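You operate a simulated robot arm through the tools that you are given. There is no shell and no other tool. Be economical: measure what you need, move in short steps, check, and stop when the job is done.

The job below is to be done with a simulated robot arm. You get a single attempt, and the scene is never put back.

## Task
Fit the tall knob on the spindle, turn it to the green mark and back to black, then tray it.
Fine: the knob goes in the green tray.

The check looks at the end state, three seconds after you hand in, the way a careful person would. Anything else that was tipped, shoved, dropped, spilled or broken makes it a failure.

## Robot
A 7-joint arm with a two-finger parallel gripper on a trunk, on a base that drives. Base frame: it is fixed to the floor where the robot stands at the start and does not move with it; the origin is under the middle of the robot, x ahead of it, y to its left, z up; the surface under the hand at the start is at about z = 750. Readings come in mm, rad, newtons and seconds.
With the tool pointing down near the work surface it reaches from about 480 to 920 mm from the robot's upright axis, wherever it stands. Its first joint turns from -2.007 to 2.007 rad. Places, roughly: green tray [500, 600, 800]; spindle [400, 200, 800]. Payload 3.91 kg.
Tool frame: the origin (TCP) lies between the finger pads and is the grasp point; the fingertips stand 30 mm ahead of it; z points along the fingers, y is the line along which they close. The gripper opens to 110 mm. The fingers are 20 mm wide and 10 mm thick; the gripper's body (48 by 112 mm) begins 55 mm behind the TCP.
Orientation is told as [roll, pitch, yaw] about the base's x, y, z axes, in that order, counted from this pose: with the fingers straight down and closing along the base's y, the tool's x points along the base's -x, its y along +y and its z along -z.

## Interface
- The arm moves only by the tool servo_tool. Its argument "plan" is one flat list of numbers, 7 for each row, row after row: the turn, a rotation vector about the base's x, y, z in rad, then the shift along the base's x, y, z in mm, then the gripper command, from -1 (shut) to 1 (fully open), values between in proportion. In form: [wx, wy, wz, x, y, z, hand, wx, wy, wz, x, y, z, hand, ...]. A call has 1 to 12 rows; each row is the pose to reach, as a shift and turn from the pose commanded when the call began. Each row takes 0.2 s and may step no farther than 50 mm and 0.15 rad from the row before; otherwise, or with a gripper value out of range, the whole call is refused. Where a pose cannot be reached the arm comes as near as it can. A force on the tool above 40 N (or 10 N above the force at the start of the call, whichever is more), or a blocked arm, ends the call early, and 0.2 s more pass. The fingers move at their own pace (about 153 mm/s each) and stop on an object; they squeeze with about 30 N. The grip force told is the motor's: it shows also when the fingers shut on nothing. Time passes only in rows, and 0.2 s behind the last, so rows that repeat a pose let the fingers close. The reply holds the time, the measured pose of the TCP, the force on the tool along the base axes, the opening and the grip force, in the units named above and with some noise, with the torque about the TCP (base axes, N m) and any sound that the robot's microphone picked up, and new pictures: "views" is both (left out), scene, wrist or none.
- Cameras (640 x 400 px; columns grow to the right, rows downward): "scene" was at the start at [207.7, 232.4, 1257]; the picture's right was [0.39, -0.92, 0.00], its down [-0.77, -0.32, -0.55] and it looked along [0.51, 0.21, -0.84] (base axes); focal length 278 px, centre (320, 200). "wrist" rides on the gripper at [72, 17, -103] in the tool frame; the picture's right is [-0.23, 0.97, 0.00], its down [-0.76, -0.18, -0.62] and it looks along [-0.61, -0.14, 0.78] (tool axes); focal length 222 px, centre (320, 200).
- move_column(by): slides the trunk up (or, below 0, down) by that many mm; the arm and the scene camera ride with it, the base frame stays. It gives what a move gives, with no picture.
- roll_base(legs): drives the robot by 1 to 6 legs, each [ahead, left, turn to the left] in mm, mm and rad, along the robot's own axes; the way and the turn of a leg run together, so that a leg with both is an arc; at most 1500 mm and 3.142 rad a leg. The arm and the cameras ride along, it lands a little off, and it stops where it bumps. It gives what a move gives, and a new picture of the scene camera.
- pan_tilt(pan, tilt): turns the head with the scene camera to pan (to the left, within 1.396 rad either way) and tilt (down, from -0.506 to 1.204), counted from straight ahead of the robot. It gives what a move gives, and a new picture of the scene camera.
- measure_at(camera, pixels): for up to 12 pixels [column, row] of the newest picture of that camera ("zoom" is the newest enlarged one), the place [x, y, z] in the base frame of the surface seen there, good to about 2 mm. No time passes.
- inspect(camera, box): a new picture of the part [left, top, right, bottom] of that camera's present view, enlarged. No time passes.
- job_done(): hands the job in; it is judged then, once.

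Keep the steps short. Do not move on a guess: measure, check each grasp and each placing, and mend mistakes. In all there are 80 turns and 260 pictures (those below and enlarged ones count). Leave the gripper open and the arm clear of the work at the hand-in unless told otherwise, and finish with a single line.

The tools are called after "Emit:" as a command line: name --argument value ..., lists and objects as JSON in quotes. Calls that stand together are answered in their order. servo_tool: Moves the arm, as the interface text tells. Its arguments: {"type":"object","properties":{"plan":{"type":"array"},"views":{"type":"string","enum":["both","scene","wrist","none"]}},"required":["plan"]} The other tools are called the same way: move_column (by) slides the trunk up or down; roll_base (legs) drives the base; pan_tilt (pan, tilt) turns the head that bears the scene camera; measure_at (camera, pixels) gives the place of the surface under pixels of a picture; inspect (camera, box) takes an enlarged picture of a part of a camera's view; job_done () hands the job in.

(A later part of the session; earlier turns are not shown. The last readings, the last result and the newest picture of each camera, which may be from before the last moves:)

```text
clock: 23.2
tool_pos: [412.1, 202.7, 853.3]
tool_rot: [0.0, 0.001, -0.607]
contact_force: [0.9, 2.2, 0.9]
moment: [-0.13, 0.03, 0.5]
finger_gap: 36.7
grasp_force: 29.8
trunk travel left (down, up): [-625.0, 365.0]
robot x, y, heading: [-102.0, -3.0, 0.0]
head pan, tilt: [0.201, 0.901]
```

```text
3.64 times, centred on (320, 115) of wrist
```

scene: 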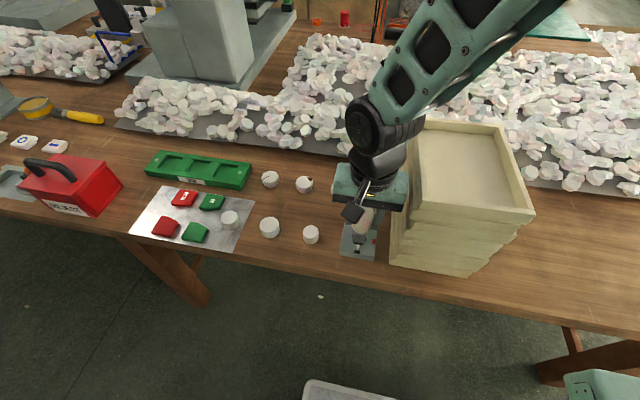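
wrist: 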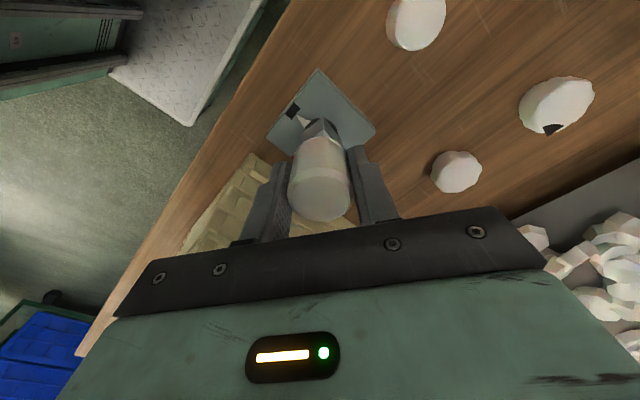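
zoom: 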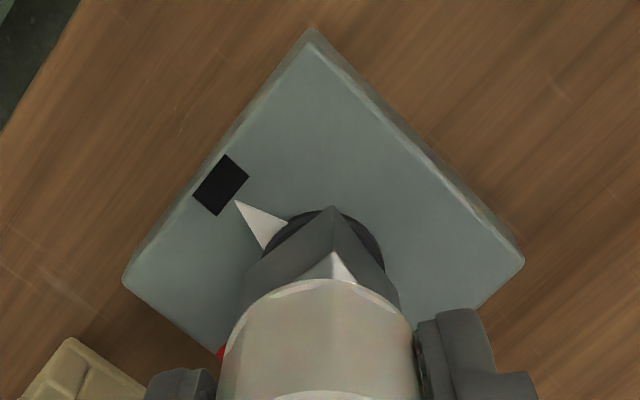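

The fingers are slipping on the knob (the socket is now skewed in the hand, torque 0.5 N·m) and the pointer hasn't budged: black looks like a stop in this direction. I'll test the opposite sense gently and watch the pointer.

Emit:
servo_tool --plan '[0, 0, 0.1, 0, 0, 0, -1, 0, 0, 0.2, 0, 0, 0, -1, 0, 0, 0.3, 0, 0, 0, -1, 0, 0, 0.4, 0, 0, 0, -1, 0, 0, 0.5, 0, 0, 0, -1]' --views "wrist"

Emit:
inspect --camera "scene" --box '[310, 180, 410, 270]'

```text
clock: 24.4
tool_pos: [413.9, 200.9, 852.6]
tool_rot: [0.0, 0.002, -0.102]
contact_force: [-0.1, -0.4, -0.8]
moment: [-0.09, -0.02, -0.04]
finger_gap: 36.8
grasp_force: 29.9
trunk travel left (down, up): [-625.0, 365.0]
robot x, y, heading: [-100.0, -2.0, -0.001]
head pan, tilt: [0.201, 0.901]
```

wrist: 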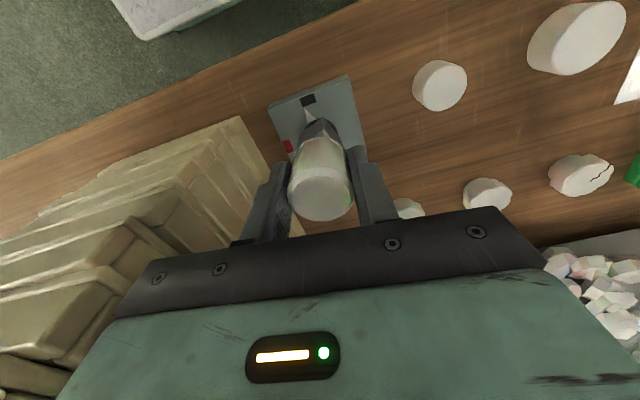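

```text
4.44 times, centred on (360, 225) of scene
```

zoom: 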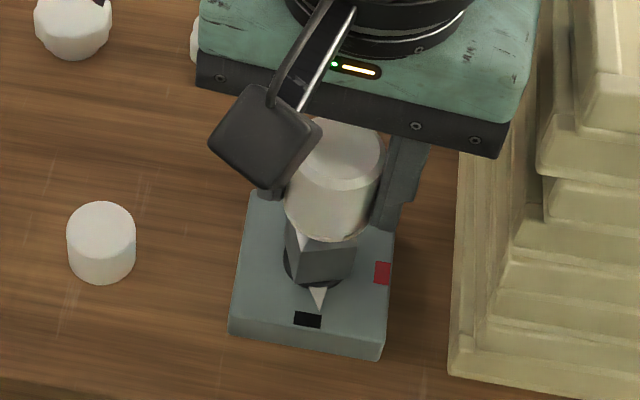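

The pointer now moves freely counter-clockwise, so clockwise of black is a stop and the way to green is counter-clockwise. I'll regrasp: open, swing back to yaw −1.5, and close.

Emit:
servo_tool --plan '[0, 0, 0, 0, 0, 0, 0.1, 0, 0, 0, 0, 0, 0, 0.1, 0, 0, -0.14, 0, 0, 0, 0.1, 0, 0, -0.28, 0, 0, 0, 0.1, 0, 0, -0.42, 0, 0, 0, 0.1, 0, 0, -0.56, 0, 0, 0, 0.1, 0, 0, -0.7, 0, 0, 0, 0.1, 0, 0, -0.84, 0, 0, 0, 0.1, 0, 0, -0.98, 0, 0, 0, 0.1, 0, 0, -1.12, 0, 0, 0, 0.1, 0, 0, -1.26, 0, 0, 0, 0.1, 0, 0, -1.4, 0, 0, 0, 0.1]' --views "wrist"

Emit:
inspect --camera "scene" --box '[310, 180, 410, 270]'

```text
clock: 27.0
tool_pos: [413.5, 201.5, 852.4]
tool_rot: [0.001, 0.002, -1.506]
contact_force: [-0.5, 0.2, -0.4]
moment: [-0.01, -0.02, -0.03]
finger_gap: 60.4
grasp_force: 0.0
trunk travel left (down, up): [-625.0, 365.0]
robot x, y, heading: [-100.6, 4.1, 0.003]
head pan, tilt: [0.201, 0.901]
```

wrist: 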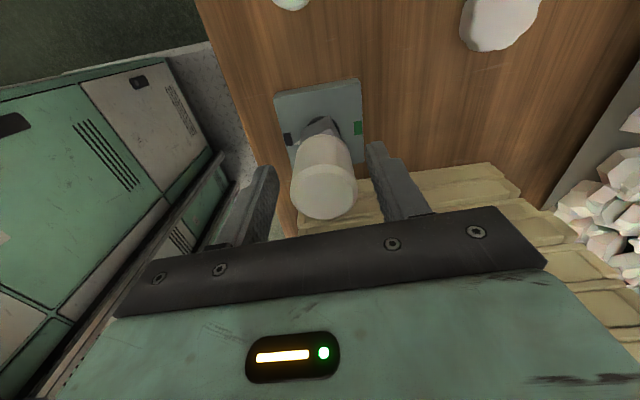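

```text
4.44 times, centred on (360, 225) of scene
```

zoom: 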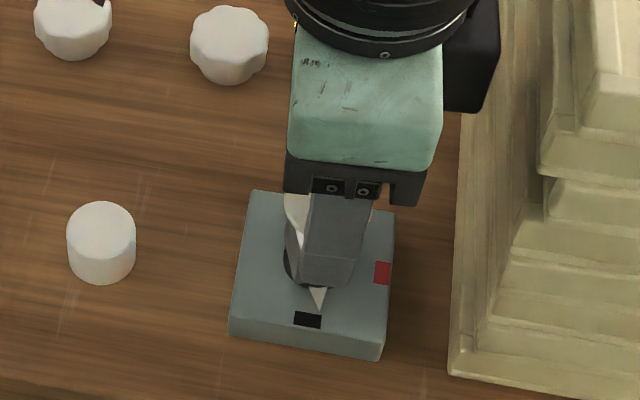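

The spindle holds its position. Closing and turning counter-clockwise.

Emit:
servo_tool --plan '[0, 0, 0, 1.5, 0.5, 0, -0.3, 0, 0, 0, 1.5, 0.5, 0, -1, 0, 0, 0, 1.5, 0.5, 0, -1, 0, 0, 0.14, 1.5, 0.5, 0, -1, 0, 0, 0.28, 1.5, 0.5, 0, -1, 0, 0, 0.42, 1.5, 0.5, 0, -1, 0, 0, 0.56, 1.5, 0.5, 0, -1, 0, 0, 0.7, 1.5, 0.5, 0, -1, 0, 0, 0.84, 1.5, 0.5, 0, -1, 0, 0, 0.98, 1.5, 0.5, 0, -1, 0, 0, 1.12, 1.5, 0.5, 0, -1, 0, 0, 1.26, 1.5, 0.5, 0, -1]' --views "wrist"

Emit:
inspect --camera "scene" --box '[310, 180, 410, 270]'

```text
clock: 29.6
tool_pos: [414.0, 201.7, 851.7]
tool_rot: [-0.002, 0.002, -0.241]
contact_force: [-3.7, -8.9, 2.6]
moment: [-0.5, 0.13, -0.03]
finger_gap: 36.2
grasp_force: 30.0
trunk travel left (down, up): [-625.0, 365.0]
robot x, y, heading: [-104.5, -2.5, -0.003]
head pan, tilt: [0.201, 0.901]
```

wrist: 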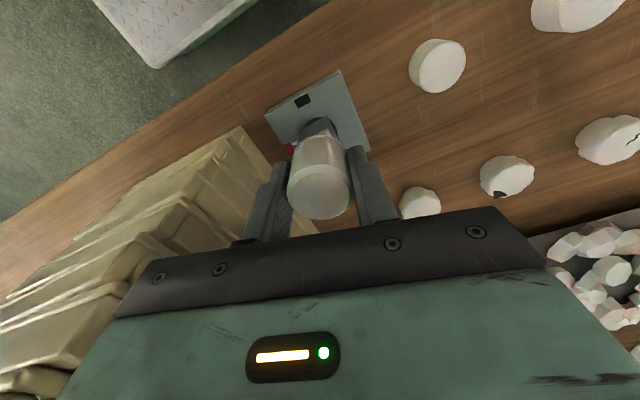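

```text
4.44 times, centred on (360, 225) of scene
```

zoom: 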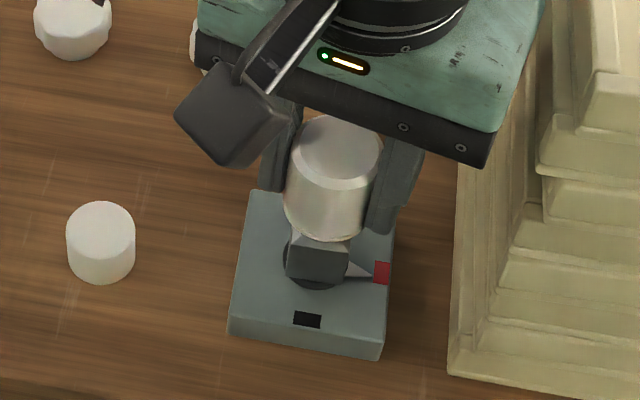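

The pointer is at red, about 85°, and turning freely. I'll take the stroke to yaw 0, then regrasp at −1.5.

Emit:
servo_tool --plan '[0, 0, 0.12, -0.5, -0.8, 0, -1, 0, 0, 0.24, -0.5, -0.8, 0, -1, 0, 0, 0.24, -0.5, -0.8, 0, 0.1, 0, 0, 0.24, -0.5, -0.8, 0, 0.1]' --views "none"

Emit:
servo_tool --plan '[0, 0, -0.14, 0, 0, 0, 0.1, 0, 0, -0.28, 0, 0, 0, 0.1, 0, 0, -0.42, 0, 0, 0, 0.1, 0, 0, -0.56, 0, 0, 0, 0.1, 0, 0, -0.7, 0, 0, 0, 0.1, 0, 0, -0.84, 0, 0, 0, 0.1, 0, 0, -0.98, 0, 0, 0, 0.1, 0, 0, -1.12, 0, 0, 0, 0.1, 0, 0, -1.26, 0, 0, 0, 0.1, 0, 0, -1.4, 0, 0, 0, 0.1, 0, 0, -1.54, 0, 0, 0, 0.1]' --views "wrist"

Emit:
inspect --camera "scene" --box '[310, 180, 410, 270]'

```text
clock: 30.6
tool_pos: [413.2, 201.6, 851.9]
tool_rot: [0.002, 0.002, -0.003]
contact_force: [-0.2, 0.0, 0.3]
moment: [0.0, 0.04, 0.01]
finger_gap: 60.2
grasp_force: 0.0
trunk travel left (down, up): [-625.0, 365.0]
robot x, y, heading: [-101.3, 3.3, -0.002]
head pan, tilt: [0.201, 0.901]
```

```text
clock: 33.0
tool_pos: [413.9, 201.5, 853.0]
tool_rot: [0.002, 0.001, -1.545]
contact_force: [0.8, 1.3, -0.4]
moment: [0.01, 0.02, 0.02]
finger_gap: 60.6
grasp_force: 0.0
trunk travel left (down, up): [-625.0, 365.0]
robot x, y, heading: [-103.9, 0.1, -0.003]
head pan, tilt: [0.201, 0.901]
```

wrist: 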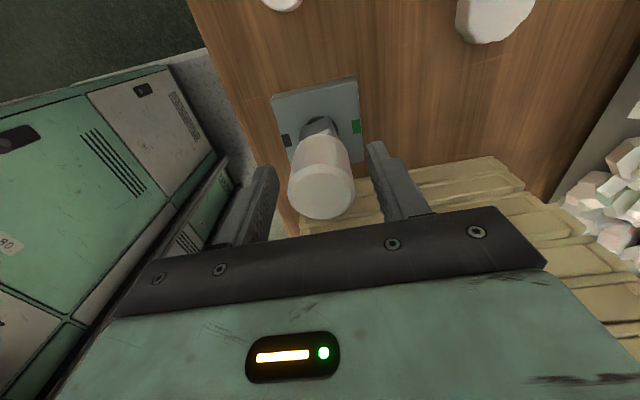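

```text
4.44 times, centred on (360, 225) of scene
```

zoom: 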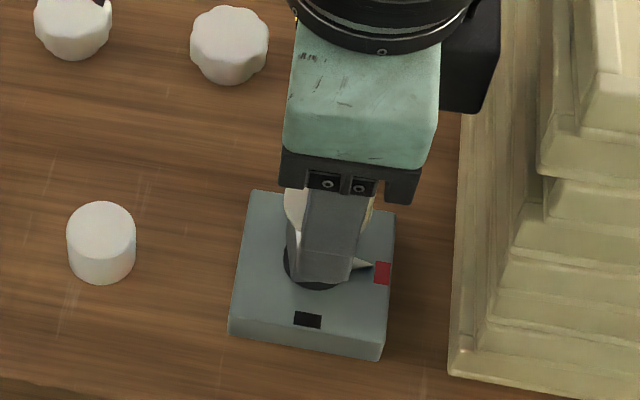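

The pointer is slightly past red, at about 100°. Next stroke is ~75°, then a look.

Emit:
servo_tool --plan '[0, 0, 0, 0.5, 0.5, 0, -0.3, 0, 0, 0, 0.5, 0.5, 0, -1, 0, 0, 0, 0.5, 0.5, 0, -1, 0, 0, 0.14, 0.5, 0.3, 0, -1, 0, 0, 0.28, 0.5, 0.2, 0, -1, 0, 0, 0.42, 0.5, 0, 0, -1, 0, 0, 0.56, 0.5, 0, 0, -1, 0, 0, 0.7, 0.5, 0, 0, -1, 0, 0, 0.84, 0.5, 0, 0, -1, 0, 0, 0.98, 0.5, 0, 0, -1, 0, 0, 1.12, 0.5, 0, 0, -1, 0, 0, 1.26, 0.5, 0, 0, -1]' --views "wrist"

Emit:
inspect --camera "scene" --box '[310, 180, 410, 270]'

Emit:
inspect --camera "wrist" --box '[260, 60, 380, 170]'

```text
clock: 35.6
tool_pos: [414.8, 201.3, 852.9]
tool_rot: [-0.001, 0.001, -0.286]
contact_force: [-0.1, -2.2, 3.0]
moment: [-0.09, 0.0, -0.03]
finger_gap: 36.2
grasp_force: 30.1
trunk travel left (down, up): [-625.0, 365.0]
robot x, y, heading: [-97.5, -1.5, 0.003]
head pan, tilt: [0.201, 0.901]
```

wrist: 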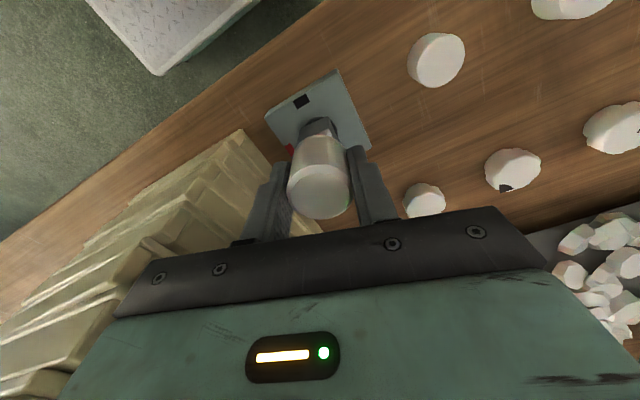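

```text
4.44 times, centred on (360, 225) of scene
```

zoom: 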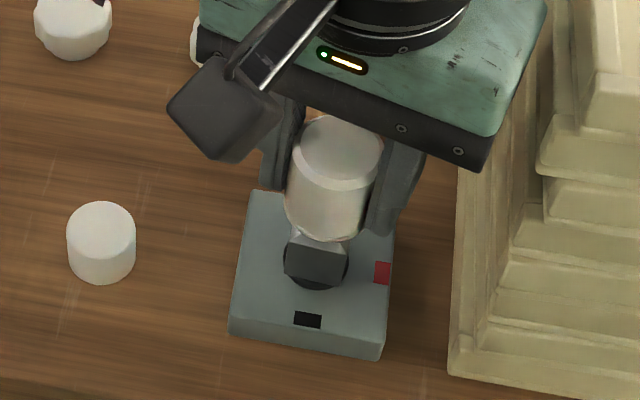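

```text
3.64 times, centred on (320, 115) of wrist
```

zoom: 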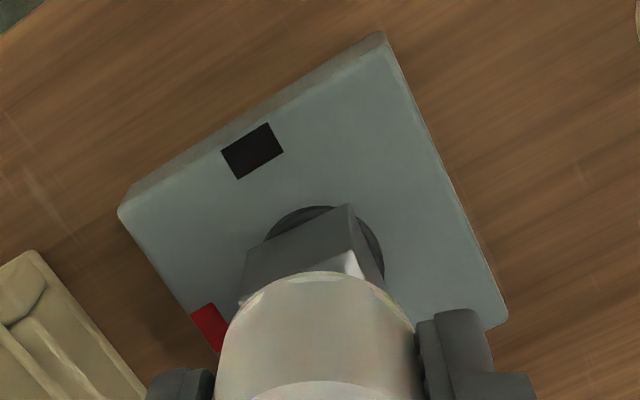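

The pointer is now behind the knob. I'll add a small increment, release and swing to the side to view it at green.

Emit:
servo_tool --plan '[0, 0, 0.1, 0, 0, 0, -1, 0, 0, 0.1, 0, 0, 0, 0.1, 0, 0, 0.1, 0, 0, 0, 0.1, 0, 0, -0.04, 0, 0, 0, 0.1, 0, 0, -0.18, 0, 0, 0, 0.1, 0, 0, -0.32, 0, 0, 0, 0.1, 0, 0, -0.46, 0, 0, 0, 0.1, 0, 0, -0.6, 0, 0, 0, 0.1, 0, 0, -0.74, 0, 0, 0, 0.1, 0, 0, -0.88, 0, 0, 0, 0.1, 0, 0, -1.02, 0, 0, 0, 0.1, 0, 0, -1.16, 0, 0, 0, 0.1]' --views "wrist"

Emit:
inspect --camera "wrist" --box '[260, 60, 380, 170]'

```text
clock: 38.2
tool_pos: [414.8, 200.8, 852.8]
tool_rot: [0.001, 0.001, -1.446]
contact_force: [-0.5, -0.6, 0.0]
moment: [0.01, -0.02, 0.02]
finger_gap: 60.5
grasp_force: 0.1
trunk travel left (down, up): [-625.0, 365.0]
robot x, y, heading: [-100.8, -2.3, 0.005]
head pan, tilt: [0.201, 0.901]
```

wrist: 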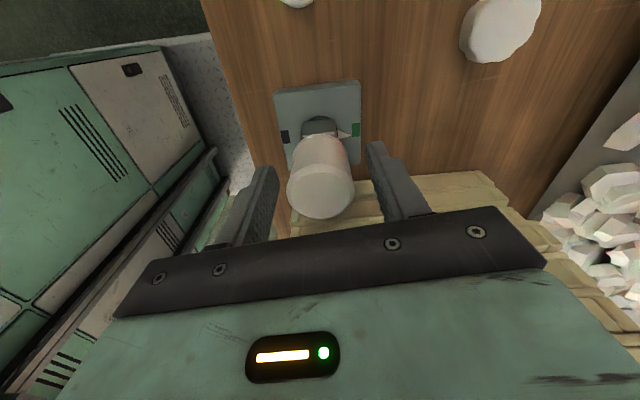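

```text
3.64 times, centred on (320, 115) of wrist
```

zoom: 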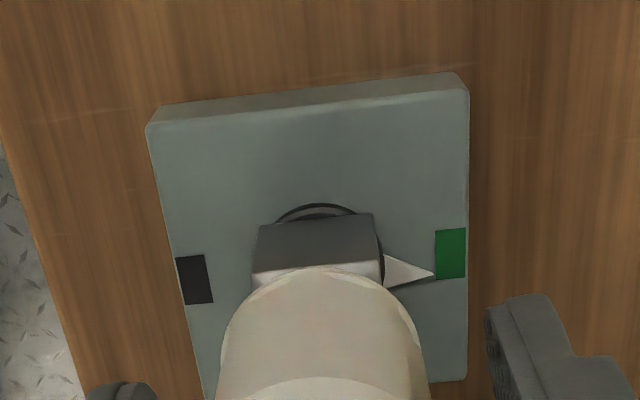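

Close to green but slightly short. Measuring the angle.

Emit:
measure_at --camera "zoom" --pixels '[[430, 275], [400, 271], [450, 253], [195, 280], [437, 276]]'

```text
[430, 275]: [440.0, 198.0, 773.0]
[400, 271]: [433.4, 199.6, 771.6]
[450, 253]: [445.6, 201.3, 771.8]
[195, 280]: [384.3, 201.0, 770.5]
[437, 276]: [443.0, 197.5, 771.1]
```

About 8° short. Closing here and turning 0.15 rad more.

Emit:
servo_tool --plan '[0, 0, 0, 0.3, 0.5, 0, -0.3, 0, 0, 0, 0.3, 0.5, 0, -1, 0, 0, 0, 0.3, 0.5, 0, -1, 0, 0, 0.08, 0.3, 0.5, 0, -1, 0, 0, 0.15, 0.3, 0.5, 0, -1, 0, 0, 0.15, 0.3, 0.5, 0, -1]' --views "wrist"

Emit:
inspect --camera "wrist" --box '[260, 60, 380, 170]'

```text
clock: 39.6
tool_pos: [415.7, 201.6, 852.4]
tool_rot: [-0.001, 0.002, -1.293]
contact_force: [0.4, -3.4, 0.0]
moment: [-0.17, 0.03, 0.0]
finger_gap: 36.4
grasp_force: 30.0
trunk travel left (down, up): [-625.0, 365.0]
robot x, y, heading: [-103.4, -1.9, 0.003]
head pan, tilt: [0.201, 0.901]
```

wrist: 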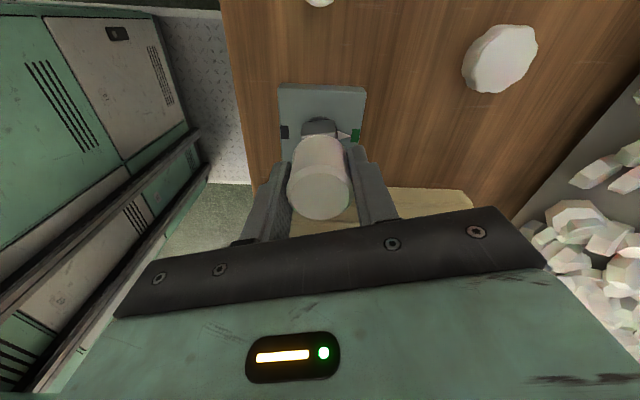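

```text
3.64 times, centred on (320, 115) of wrist
```

zoom: 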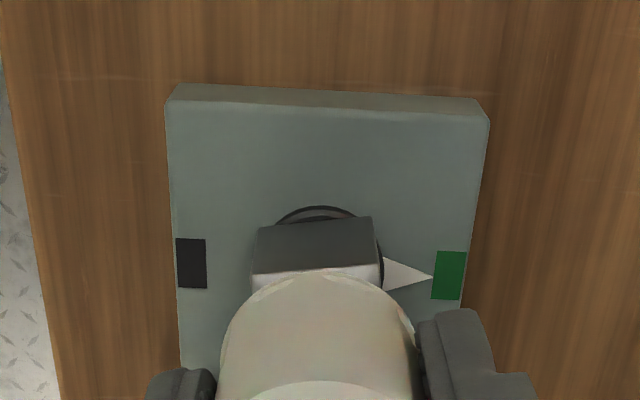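

Emit:
measure_at --camera "zoom" --pixels '[[428, 277], [400, 273], [449, 275], [192, 264]]'

```text
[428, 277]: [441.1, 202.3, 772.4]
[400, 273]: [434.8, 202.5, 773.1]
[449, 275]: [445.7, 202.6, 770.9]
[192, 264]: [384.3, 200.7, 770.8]
```

Pointer on green. Now the return: release, swing to yaw 0, grip, and turn clockwise.

Emit:
servo_tool --plan '[0, 0, 0, 0, 0, 0, 0.1, 0, 0, 0, 0, 0, 0, 0.1, 0, 0, 0.14, 0, 0, 0, 0.1, 0, 0, 0.28, 0, 0, 0, 0.1, 0, 0, 0.42, 0, 0, 0, 0.1, 0, 0, 0.56, 0, 0, 0, 0.1, 0, 0, 0.7, 0, 0, 0, 0.1, 0, 0, 0.84, 0, 0, 0, 0.1, 0, 0, 0.98, 0, 0, 0, 0.1, 0, 0, 1.12, 0, 0, 0, 0.1, 0, 0, 1.24, 0, 0, 0, 0.1, 0, 0, 1.29, 0, 0, 0, 0.1]' --views "none"

Emit:
servo_tool --plan '[0, 0, 0, 0, 0, 0, -0.3, 0, 0, 0, 0, 0, 0, -1, 0, 0, -0.14, 0, 0, 0, -1, 0, 0, -0.28, 0, 0, 0, -1, 0, 0, -0.42, 0, 0, 0, -1, 0, 0, -0.56, 0, 0, 0, -1, 0, 0, -0.7, 0, 0, 0, -1, 0, 0, -0.84, 0, 0, 0, -1, 0, 0, -0.98, 0, 0, 0, -1, 0, 0, -1.12, 0, 0, 0, -1, 0, 0, -1.26, 0, 0, 0, -1, 0, 0, -1.4, 0, 0, 0, -1]' --views "wrist"

Emit:
inspect --camera "scene" --box '[310, 180, 410, 270]'

```text
clock: 42.2
tool_pos: [414.8, 203.0, 851.8]
tool_rot: [0.0, 0.0, -0.001]
contact_force: [0.5, -1.0, 0.1]
moment: [-0.02, -0.06, -0.01]
finger_gap: 60.6
grasp_force: 0.0
trunk travel left (down, up): [-625.0, 365.0]
robot x, y, heading: [-101.3, 3.5, 0.002]
head pan, tilt: [0.201, 0.901]
```

```text
clock: 44.8
tool_pos: [414.2, 201.7, 852.2]
tool_rot: [0.0, 0.002, -1.407]
contact_force: [-0.3, -7.7, -0.2]
moment: [-0.45, -0.05, 0.03]
finger_gap: 36.5
grasp_force: 29.8
trunk travel left (down, up): [-625.0, 365.0]
robot x, y, heading: [-104.1, -1.1, 0.002]
head pan, tilt: [0.201, 0.901]
```

wrist: 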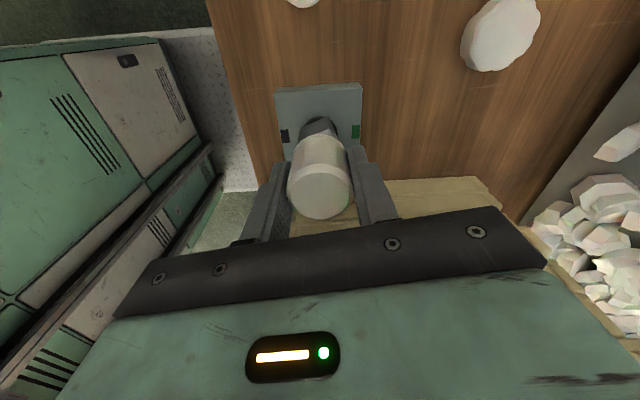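

```text
4.44 times, centred on (360, 225) of scene
```

zoom: 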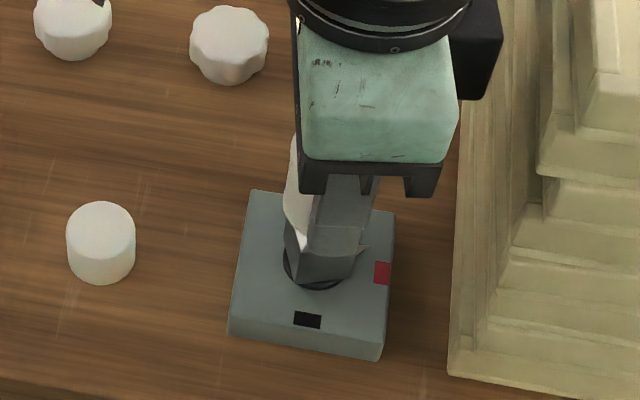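

The pointer is coming back (~120°). Regrasp for the next clockwise stroke.

Emit:
servo_tool --plan '[0, 0, 0, 0, -0.5, 0, 0.1, 0, 0, 0, 0, -0.5, 0, 0.1, 0, 0, 0.15, 0, 0, 0, 0.1, 0, 0, 0.3, 0, 0, 0, 0.1, 0, 0, 0.45, 0, 0, 0, 0.1, 0, 0, 0.6, 0, 0, 0, 0.1, 0, 0, 0.75, 0, 0, 0, 0.1, 0, 0, 0.9, 0, 0, 0, 0.1, 0, 0, 1.05, 0, 0, 0, 0.1, 0, 0, 1.2, 0, 0, 0, 0.1, 0, 0, 1.35, 0, 0, 0, 0.1, 0, 0, 1.4, 0, 0, 0, 0.1]' --views "none"

Emit:
servo_tool --plan '[0, 0, 0, 0.5, 0, 0, -0.3, 0, 0, 0, 0.5, 0, 0, -1, 0, 0, -0.14, 0.5, 0, 0, -1, 0, 0, -0.28, 0.5, 0, 0, -1, 0, 0, -0.42, 0.5, 0, 0, -1, 0, 0, -0.56, 0.5, 0, 0, -1, 0, 0, -0.7, 0.5, 0, 0, -1, 0, 0, -0.84, 0.5, 0, 0, -1, 0, 0, -0.98, 0.5, 0, 0, -1, 0, 0, -1.12, 0.5, 0, 0, -1, 0, 0, -1.26, 0.5, 0, 0, -1, 0, 0, -1.4, 0.5, 0, 0, -1]' --views "none"

Emit:
inspect --camera "scene" --box '[310, 180, 410, 270]'

Emit:
inspect --camera "wrist" --box '[260, 60, 380, 170]'

```text
clock: 47.4
tool_pos: [414.3, 201.9, 852.6]
tool_rot: [-0.001, 0.0, -0.001]
contact_force: [0.7, -0.4, 0.2]
moment: [0.0, -0.01, -0.01]
finger_gap: 60.8
grasp_force: 0.0
trunk travel left (down, up): [-625.0, 365.0]
robot x, y, heading: [-104.0, -0.8, 0.0]
head pan, tilt: [0.201, 0.901]
```

```text
clock: 50.0
tool_pos: [414.5, 202.8, 851.9]
tool_rot: [0.0, 0.0, -1.405]
contact_force: [-0.9, -13.6, 2.1]
moment: [-0.68, -0.01, 0.06]
finger_gap: 36.6
grasp_force: 30.1
trunk travel left (down, up): [-625.0, 365.0]
robot x, y, heading: [-103.3, 3.3, 0.001]
head pan, tilt: [0.201, 0.901]
```

```text
4.44 times, centred on (360, 225) of scene
```

zoom: 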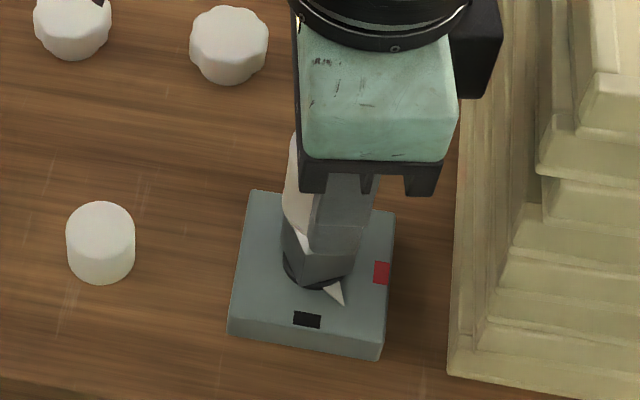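

```text
3.64 times, centred on (320, 115) of wrist
```

zoom: 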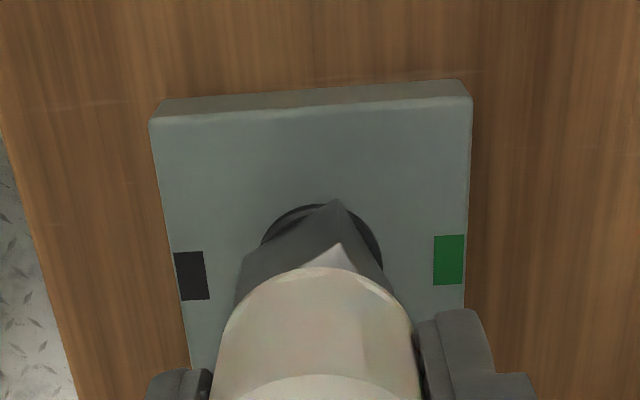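

About 38° remain. Short regrasp and a partial stroke.

Emit:
servo_tool --plan '[0, 0, 0, 0, -0.8, 0, 0.1, 0, 0, 0, 0, -0.8, 0, 0.1, 0, 0, 0.15, 0, -0.8, 0, 0.1, 0, 0, 0.3, 0, -0.8, 0, 0.1, 0, 0, 0.45, 0, -0.8, 0, 0.1, 0, 0, 0.6, 0, -0.8, 0, 0.1, 0, 0, 0.7, 0, -0.8, 0, 0.1, 0, 0, 0.7, 0, -0.8, 0, -0.3, 0, 0, 0.7, 0, -0.8, 0, -1, 0, 0, 0.55, 0, -0.8, 0, -1, 0, 0, 0.4, 0, -0.8, 0, -1, 0, 0, 0.25, 0, -0.8, 0, -1]' --views "none"

Emit:
inspect --camera "scene" --box '[310, 180, 410, 270]'

Emit:
inspect --camera "wrist" --box '[260, 60, 380, 170]'

```text
clock: 52.6
tool_pos: [415.1, 200.8, 852.7]
tool_rot: [-0.002, 0.001, -1.155]
contact_force: [-1.3, -3.1, 0.3]
moment: [-0.16, 0.06, 0.0]
finger_gap: 36.3
grasp_force: 29.8
trunk travel left (down, up): [-625.0, 365.0]
robot x, y, heading: [-101.6, 2.0, 0.002]
head pan, tilt: [0.201, 0.901]
```

```text
4.44 times, centred on (360, 225) of scene
```

zoom: 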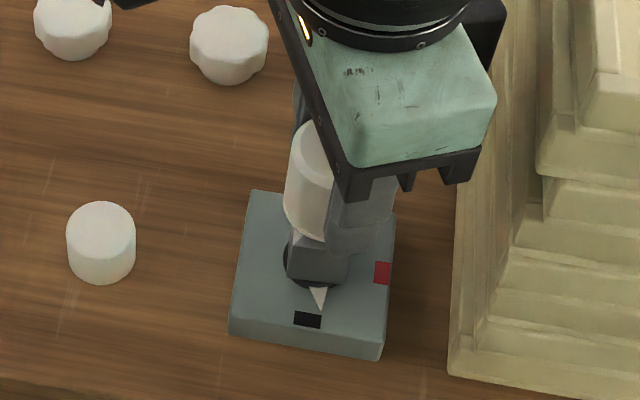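

```text
3.64 times, centred on (320, 115) of wrist
```

zoom: 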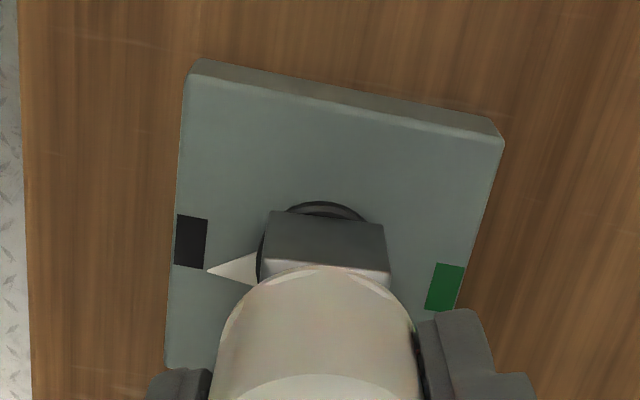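

Almost there. Measuring the remaining angle to black.

Emit:
measure_at --camera "zoom" --pixels '[[212, 270], [240, 268], [190, 242], [444, 288]]'

```text
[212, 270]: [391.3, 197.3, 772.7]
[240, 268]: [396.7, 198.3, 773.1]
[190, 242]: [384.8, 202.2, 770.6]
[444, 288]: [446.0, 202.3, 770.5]
```

11.5° remain. Turning −0.2 rad.

Emit:
servo_tool --plan '[0, 0, -0.1, 0, 0.3, 0, -1, 0, 0, -0.2, 0, 0.3, 0, -1, 0, 0, -0.2, 0, 0.3, 0, -1]' --views "wrist"

Emit:
inspect --camera "wrist" --box '[260, 60, 380, 170]'

```text
clock: 53.4
tool_pos: [414.1, 202.2, 852.6]
tool_rot: [-0.001, 0.001, -1.355]
contact_force: [-2.2, -8.7, 0.2]
moment: [-0.52, 0.15, 0.03]
finger_gap: 36.7
grasp_force: 29.8
trunk travel left (down, up): [-625.0, 365.0]
robot x, y, heading: [-98.3, -0.1, 0.003]
head pan, tilt: [0.201, 0.901]
```

wrist: 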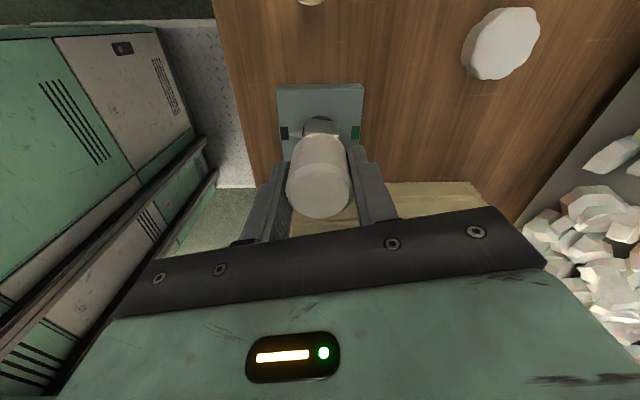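

```text
3.64 times, centred on (320, 115) of wrist
```

zoom: 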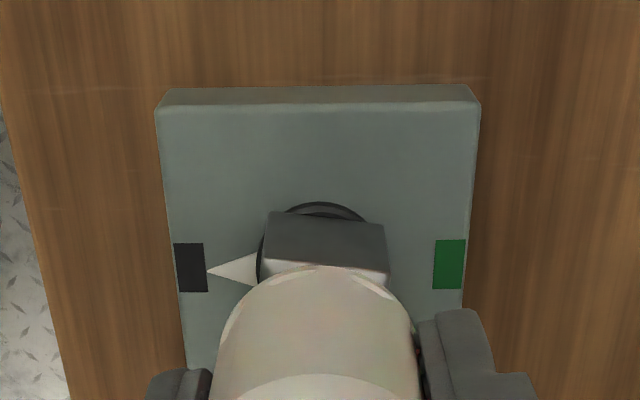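

Pointer on black. Relieve the side load and lift the knob straight off.

Emit:
servo_tool --plan '[0, 0, 0, 0, -0.8, 0, -1, 0, 0, 0, 0, -0.8, 6, -1, 0, 0, 0, 0, -0.8, 14, -1, 0, 0, 0, 0, -0.8, 22, -1, 0, 0, 0, 0, -0.8, 30, -1, 0, 0, 0, 0, -0.8, 45, -1, 0, 0, 0, 0, 0, 75, -1]' --views "both"

Emit:
inspect --camera "scene" --box '[310, 180, 410, 270]'

```text
clock: 55.0
tool_pos: [415.2, 201.1, 926.8]
tool_rot: [0.0, 0.002, -1.355]
contact_force: [1.4, 0.9, -1.0]
moment: [-0.03, 0.02, 0.02]
finger_gap: 36.6
grasp_force: 29.4
trunk travel left (down, up): [-625.0, 365.0]
robot x, y, heading: [-101.7, 2.5, 0.003]
head pan, tilt: [0.201, 0.901]
```

scene: 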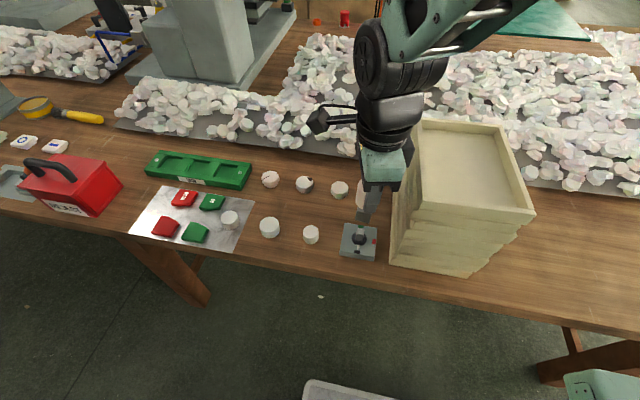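
wrist: 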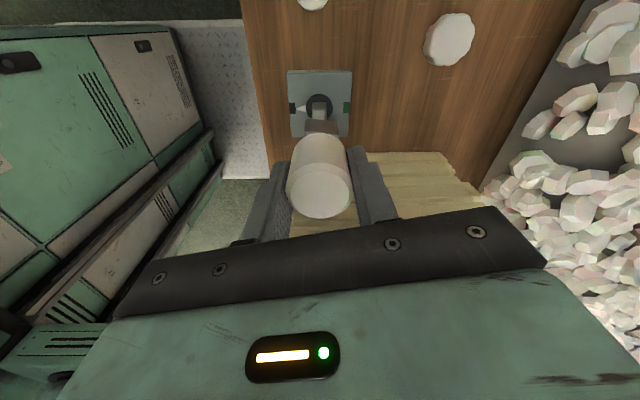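

```text
4.44 times, centred on (360, 225) of scene
```

zoom: 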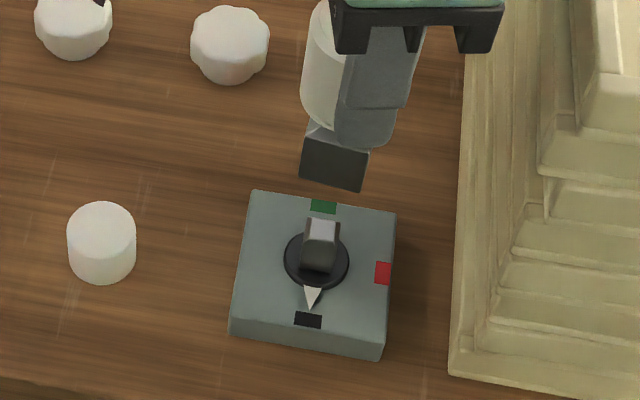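

Knob off, pointer on black. Now measure the tray's recesses.

Emit:
inspect --camera "scene" --box '[140, 140, 260, 200]'

Emit:
measure_at --camera "zoom" --pixels '[[150, 102], [180, 140], [235, 115], [265, 150], [310, 120], [345, 165], [390, 135], [425, 175], [475, 155], [520, 180], [285, 95], [500, 120]]'

```text
5.33 times, centred on (200, 170) of scene
```

zoom: 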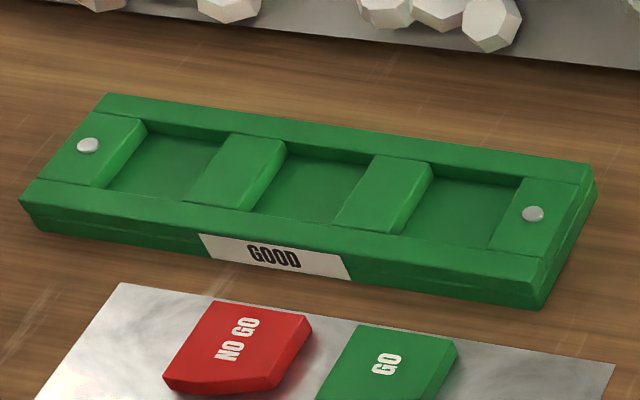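

```text
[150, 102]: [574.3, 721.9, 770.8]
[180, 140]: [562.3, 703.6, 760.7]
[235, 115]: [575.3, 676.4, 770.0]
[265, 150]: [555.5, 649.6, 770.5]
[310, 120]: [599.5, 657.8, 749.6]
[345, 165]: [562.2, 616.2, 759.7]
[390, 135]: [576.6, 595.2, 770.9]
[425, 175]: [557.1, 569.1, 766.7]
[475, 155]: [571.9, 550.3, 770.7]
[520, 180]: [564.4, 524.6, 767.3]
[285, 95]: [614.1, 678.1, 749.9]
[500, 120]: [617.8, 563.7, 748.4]
```

Emit:
measure_at --camera "zoom" --pixels '[[438, 183], [518, 193], [412, 228], [492, 242], [462, 212], [425, 165], [525, 180], [400, 236], [485, 248], [282, 165], [340, 215], [310, 195]]'

```text
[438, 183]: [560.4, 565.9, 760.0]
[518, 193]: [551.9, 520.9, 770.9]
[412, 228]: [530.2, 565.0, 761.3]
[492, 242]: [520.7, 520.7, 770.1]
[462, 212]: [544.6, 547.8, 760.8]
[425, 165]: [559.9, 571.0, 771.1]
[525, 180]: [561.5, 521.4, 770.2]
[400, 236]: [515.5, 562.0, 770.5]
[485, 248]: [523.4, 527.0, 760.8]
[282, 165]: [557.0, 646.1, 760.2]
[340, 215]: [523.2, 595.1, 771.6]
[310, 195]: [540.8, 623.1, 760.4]
```

Right recess: floor z ≈ 760, centre ≈ (542, 545), about 44 mm square. Carrying the knob there high (bottom ≈ 848) and unwinding the wrist.

Emit:
servo_tool --plan '[0, 0, 0, 0, 40, 5, -1, 0, 0, 0.14, 14, 80, 5, -1, 0, 0, 0.28, 28, 120, 5, -1, 0, 0, 0.42, 44, 158, 5, -1, 0, 0, 0.56, 60, 196, 5, -1, 0, 0, 0.7, 76, 234, 5, -1, 0, 0, 0.84, 92, 270, 5, -1, 0, 0, 0.98, 108, 305, 5, -1, 0, 0, 1.12, 120, 330, 5, -1, 0, 0, 1.26, 127, 344, 5, -1, 0, 0, 1.36, 127, 344, 5, -1]' --views "both"

Emit:
inspect --camera "scene" --box '[150, 100, 290, 200]'

Emit:
inspect --camera "wrist" --box '[250, 60, 410, 180]'

```text
clock: 57.4
tool_pos: [492.5, 492.6, 935.1]
tool_rot: [0.0, 0.001, -0.008]
contact_force: [1.1, -0.4, -1.1]
moment: [0.0, 0.0, 0.01]
finger_gap: 36.5
grasp_force: 29.8
out of reach, approached as far as the arm can: row 8, 9, 10, 11
trunk travel left (down, up): [-625.0, 365.0]
robot x, y, heading: [-100.8, -0.7, 0.005]
head pan, tilt: [0.201, 0.901]
```

scene: 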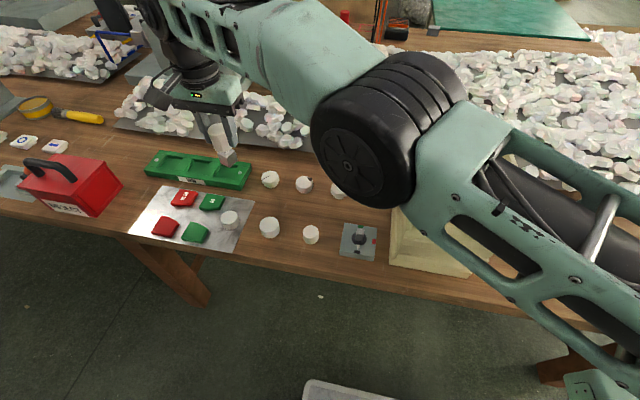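
wrist: 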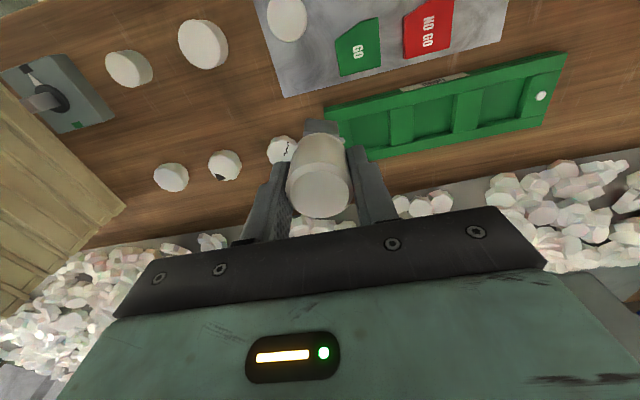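

```text
4.00 times, centred on (220, 150) of scene
```

zoom: 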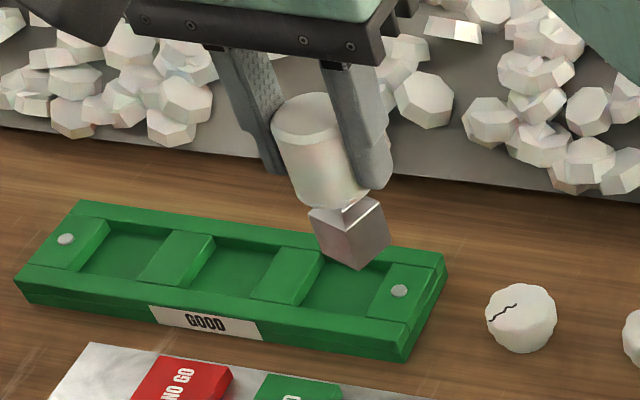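

```text
3.33 times, centred on (330, 120) of wrist
```

zoom: 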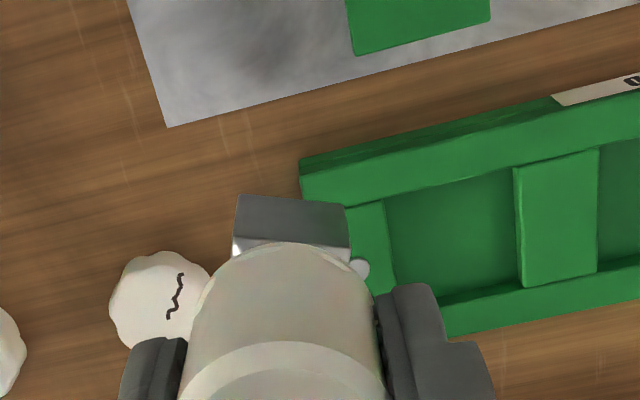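

This is out of reach at this height from here. I'll drive the base 40 mm ahead and 90 mm left; the hand rides along at a clear height.

Emit:
roll_base --legs '[[40, 90, 0]]'

```text
clock: 58.6
tool_pos: [531.4, 583.5, 935.6]
tool_rot: [0.0, 0.003, -0.007]
contact_force: [-0.8, 0.8, -0.4]
moment: [0.0, -0.02, -0.01]
finger_gap: 36.7
grasp_force: 30.0
trunk travel left (down, up): [-625.0, 365.0]
robot x, y, heading: [-58.5, 91.2, 0.013]
head pan, tilt: [0.201, 0.901]
```

scene: 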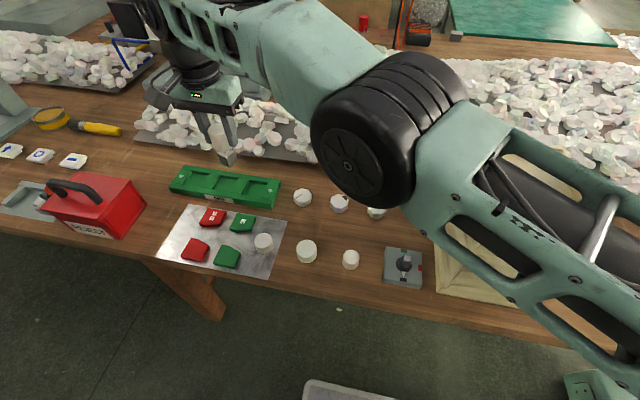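

Now shifting over the right recess (542, 545) and lowering partway.

Emit:
servo_tool --plan '[0, 0, 0, 5, -20, 0, -1, 0, 0, 0, 10.5, -38.5, 0, -1, 0, 0, 0, 10.5, -38.5, -25, -1, 0, 0, 0, 10.5, -38.5, -50, -1, 0, 0, 0, 10.5, -38.5, -70, -1]' --views "both"

Emit:
inspect --camera "scene" --box '[170, 120, 310, 220]'

Emit:
inspect --camera "wrist" --box '[250, 60, 410, 180]'

```text
clock: 59.8
tool_pos: [542.5, 544.6, 863.6]
tool_rot: [0.0, 0.002, -0.012]
contact_force: [-0.2, -0.6, -1.4]
moment: [0.01, 0.0, -0.02]
finger_gap: 36.2
grasp_force: 29.9
trunk travel left (down, up): [-625.0, 365.0]
robot x, y, heading: [-58.8, 89.1, 0.004]
head pan, tilt: [0.201, 0.901]
```

scene: 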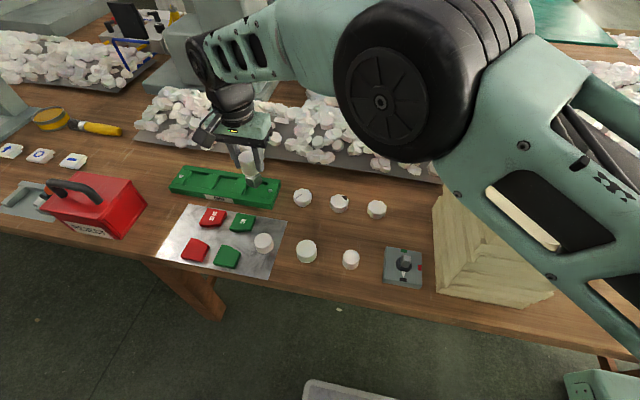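
wrist: 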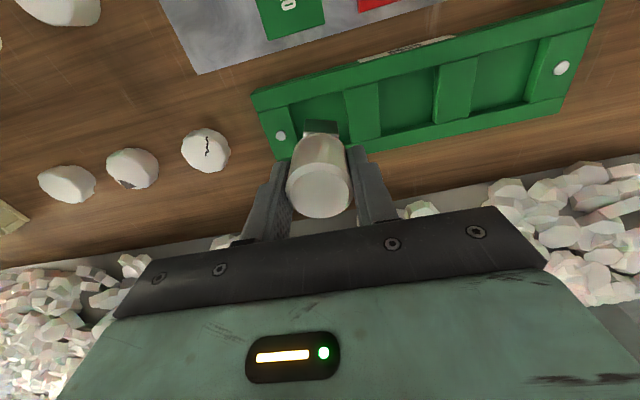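

```text
4.00 times, centred on (240, 170) of scene
```

zoom: 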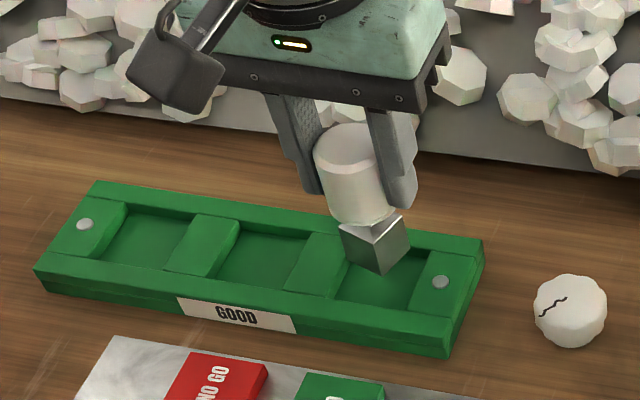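

```text
3.33 times, centred on (330, 120) of wrist
```

zoom: 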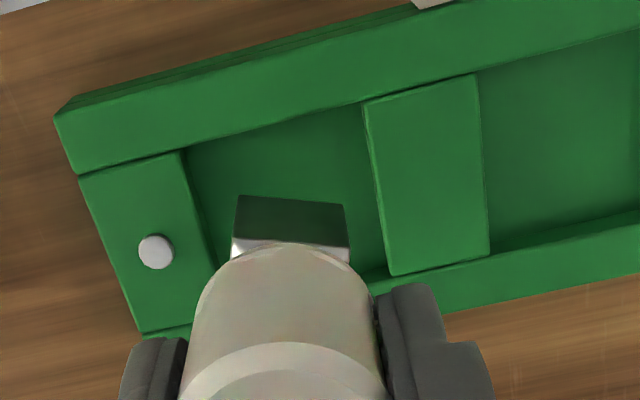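

Emit:
measure_at --camera "zoom" --pixels '[[196, 170], [212, 240], [280, 135], [360, 130], [385, 220], [370, 268], [242, 200], [335, 208], [290, 202], [345, 245], [235, 245]]'

```text
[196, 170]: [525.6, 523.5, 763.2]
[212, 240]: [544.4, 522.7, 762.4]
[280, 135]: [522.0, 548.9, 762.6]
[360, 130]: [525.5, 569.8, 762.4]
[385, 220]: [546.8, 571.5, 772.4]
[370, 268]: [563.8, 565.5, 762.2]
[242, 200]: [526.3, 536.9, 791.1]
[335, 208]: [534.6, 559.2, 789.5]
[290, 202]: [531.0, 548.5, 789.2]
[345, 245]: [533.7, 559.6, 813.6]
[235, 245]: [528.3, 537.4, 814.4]
```

Recess centre ≈ (543, 546); the socket is skewed ~20°. I'll rotate +0.35 to square it, shift (+1, +2) and lower to the floor.

Emit:
servo_tool --plan '[0, 0, 0.12, 1, 2, 0, -1, 0, 0, 0.24, 1, 2, 0, -1, 0, 0, 0.35, 1, 2, -5, -1, 0, 0, 0.35, 1, 2, -12, -1, 0, 0, 0.35, 1, 2, -18, -1, 0, 0, 0.35, 1, 2, -21, -1]' --views "wrist"

Emit:
inspect --camera "scene" --box '[170, 120, 310, 220]'

Emit:
inspect --camera "wrist" --box '[250, 60, 410, 180]'

```text
clock: 61.2
tool_pos: [543.8, 546.5, 843.7]
tool_rot: [-0.001, 0.001, 0.34]
contact_force: [-0.4, -0.3, -1.0]
moment: [0.02, -0.01, -0.03]
finger_gap: 36.5
grasp_force: 29.9
trunk travel left (down, up): [-625.0, 365.0]
robot x, y, heading: [-60.7, 89.5, 0.003]
head pan, tilt: [0.201, 0.901]
```

wrist: 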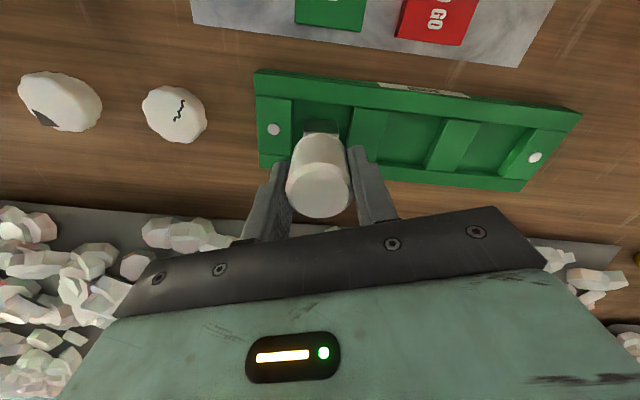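

```text
4.00 times, centred on (240, 170) of scene
```

zoom: 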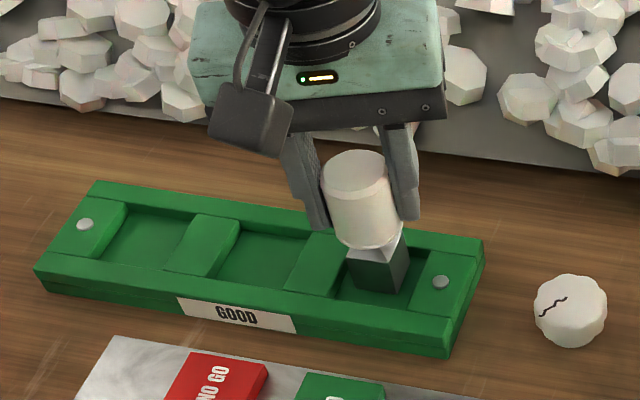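

```text
3.33 times, centred on (330, 120) of wrist
```

zoom: 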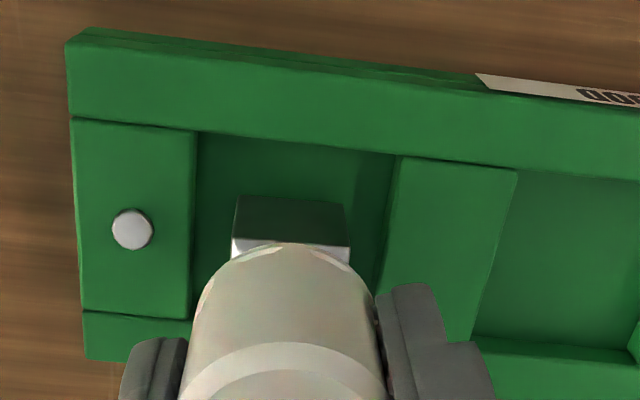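

In the recess with about 4 mm to go. Lowering gently until contact.

Emit:
servo_tool --plan '[0, 0, 0, 0, 0, -1.5, -1, 0, 0, 0, 0, 0, -3, -1, 0, 0, 0, 0, 0, -4, -1]' --views "none"

```text
clock: 62.0
tool_pos: [544.8, 546.9, 839.4]
tool_rot: [0.0, 0.001, 0.341]
contact_force: [-0.6, 0.1, 1.7]
moment: [-0.07, 0.08, -0.01]
finger_gap: 36.5
grasp_force: 30.0
trunk travel left (down, up): [-625.0, 365.0]
robot x, y, heading: [-63.8, 89.8, 0.004]
head pan, tilt: [0.201, 0.901]
```

Emit:
servo_tool --plan '[0, 0, 0, 0, 0, -0.7, -1, 0, 0, 0, 0, 0, -1.2, -1, 0, 0, 0, 0, 0, -1.2, -1]' --views "none"

Emit:
inspect --camera "scene" --box '[220, 140, 300, 210]'

```text
clock: 62.8
tool_pos: [543.5, 546.8, 841.0]
tool_rot: [0.002, -0.002, 0.341]
contact_force: [-1.9, -1.4, 15.0]
moment: [-0.19, 0.27, -0.02]
finger_gap: 36.3
grasp_force: 30.1
trunk travel left (down, up): [-625.0, 365.0]
robot x, y, heading: [-62.1, 88.3, 0.001]
head pan, tilt: [0.201, 0.901]
```

```text
5.71 times, centred on (260, 175) of scene
```

zoom: 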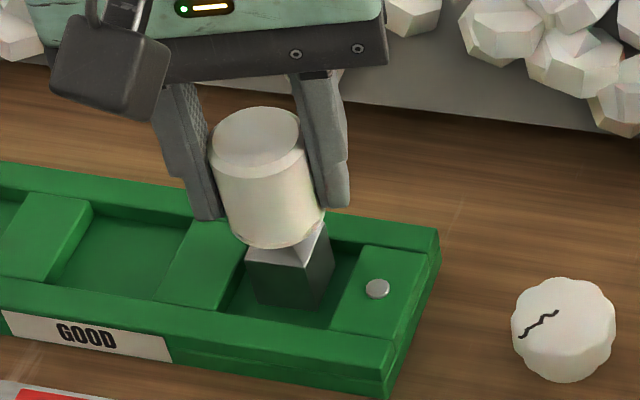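

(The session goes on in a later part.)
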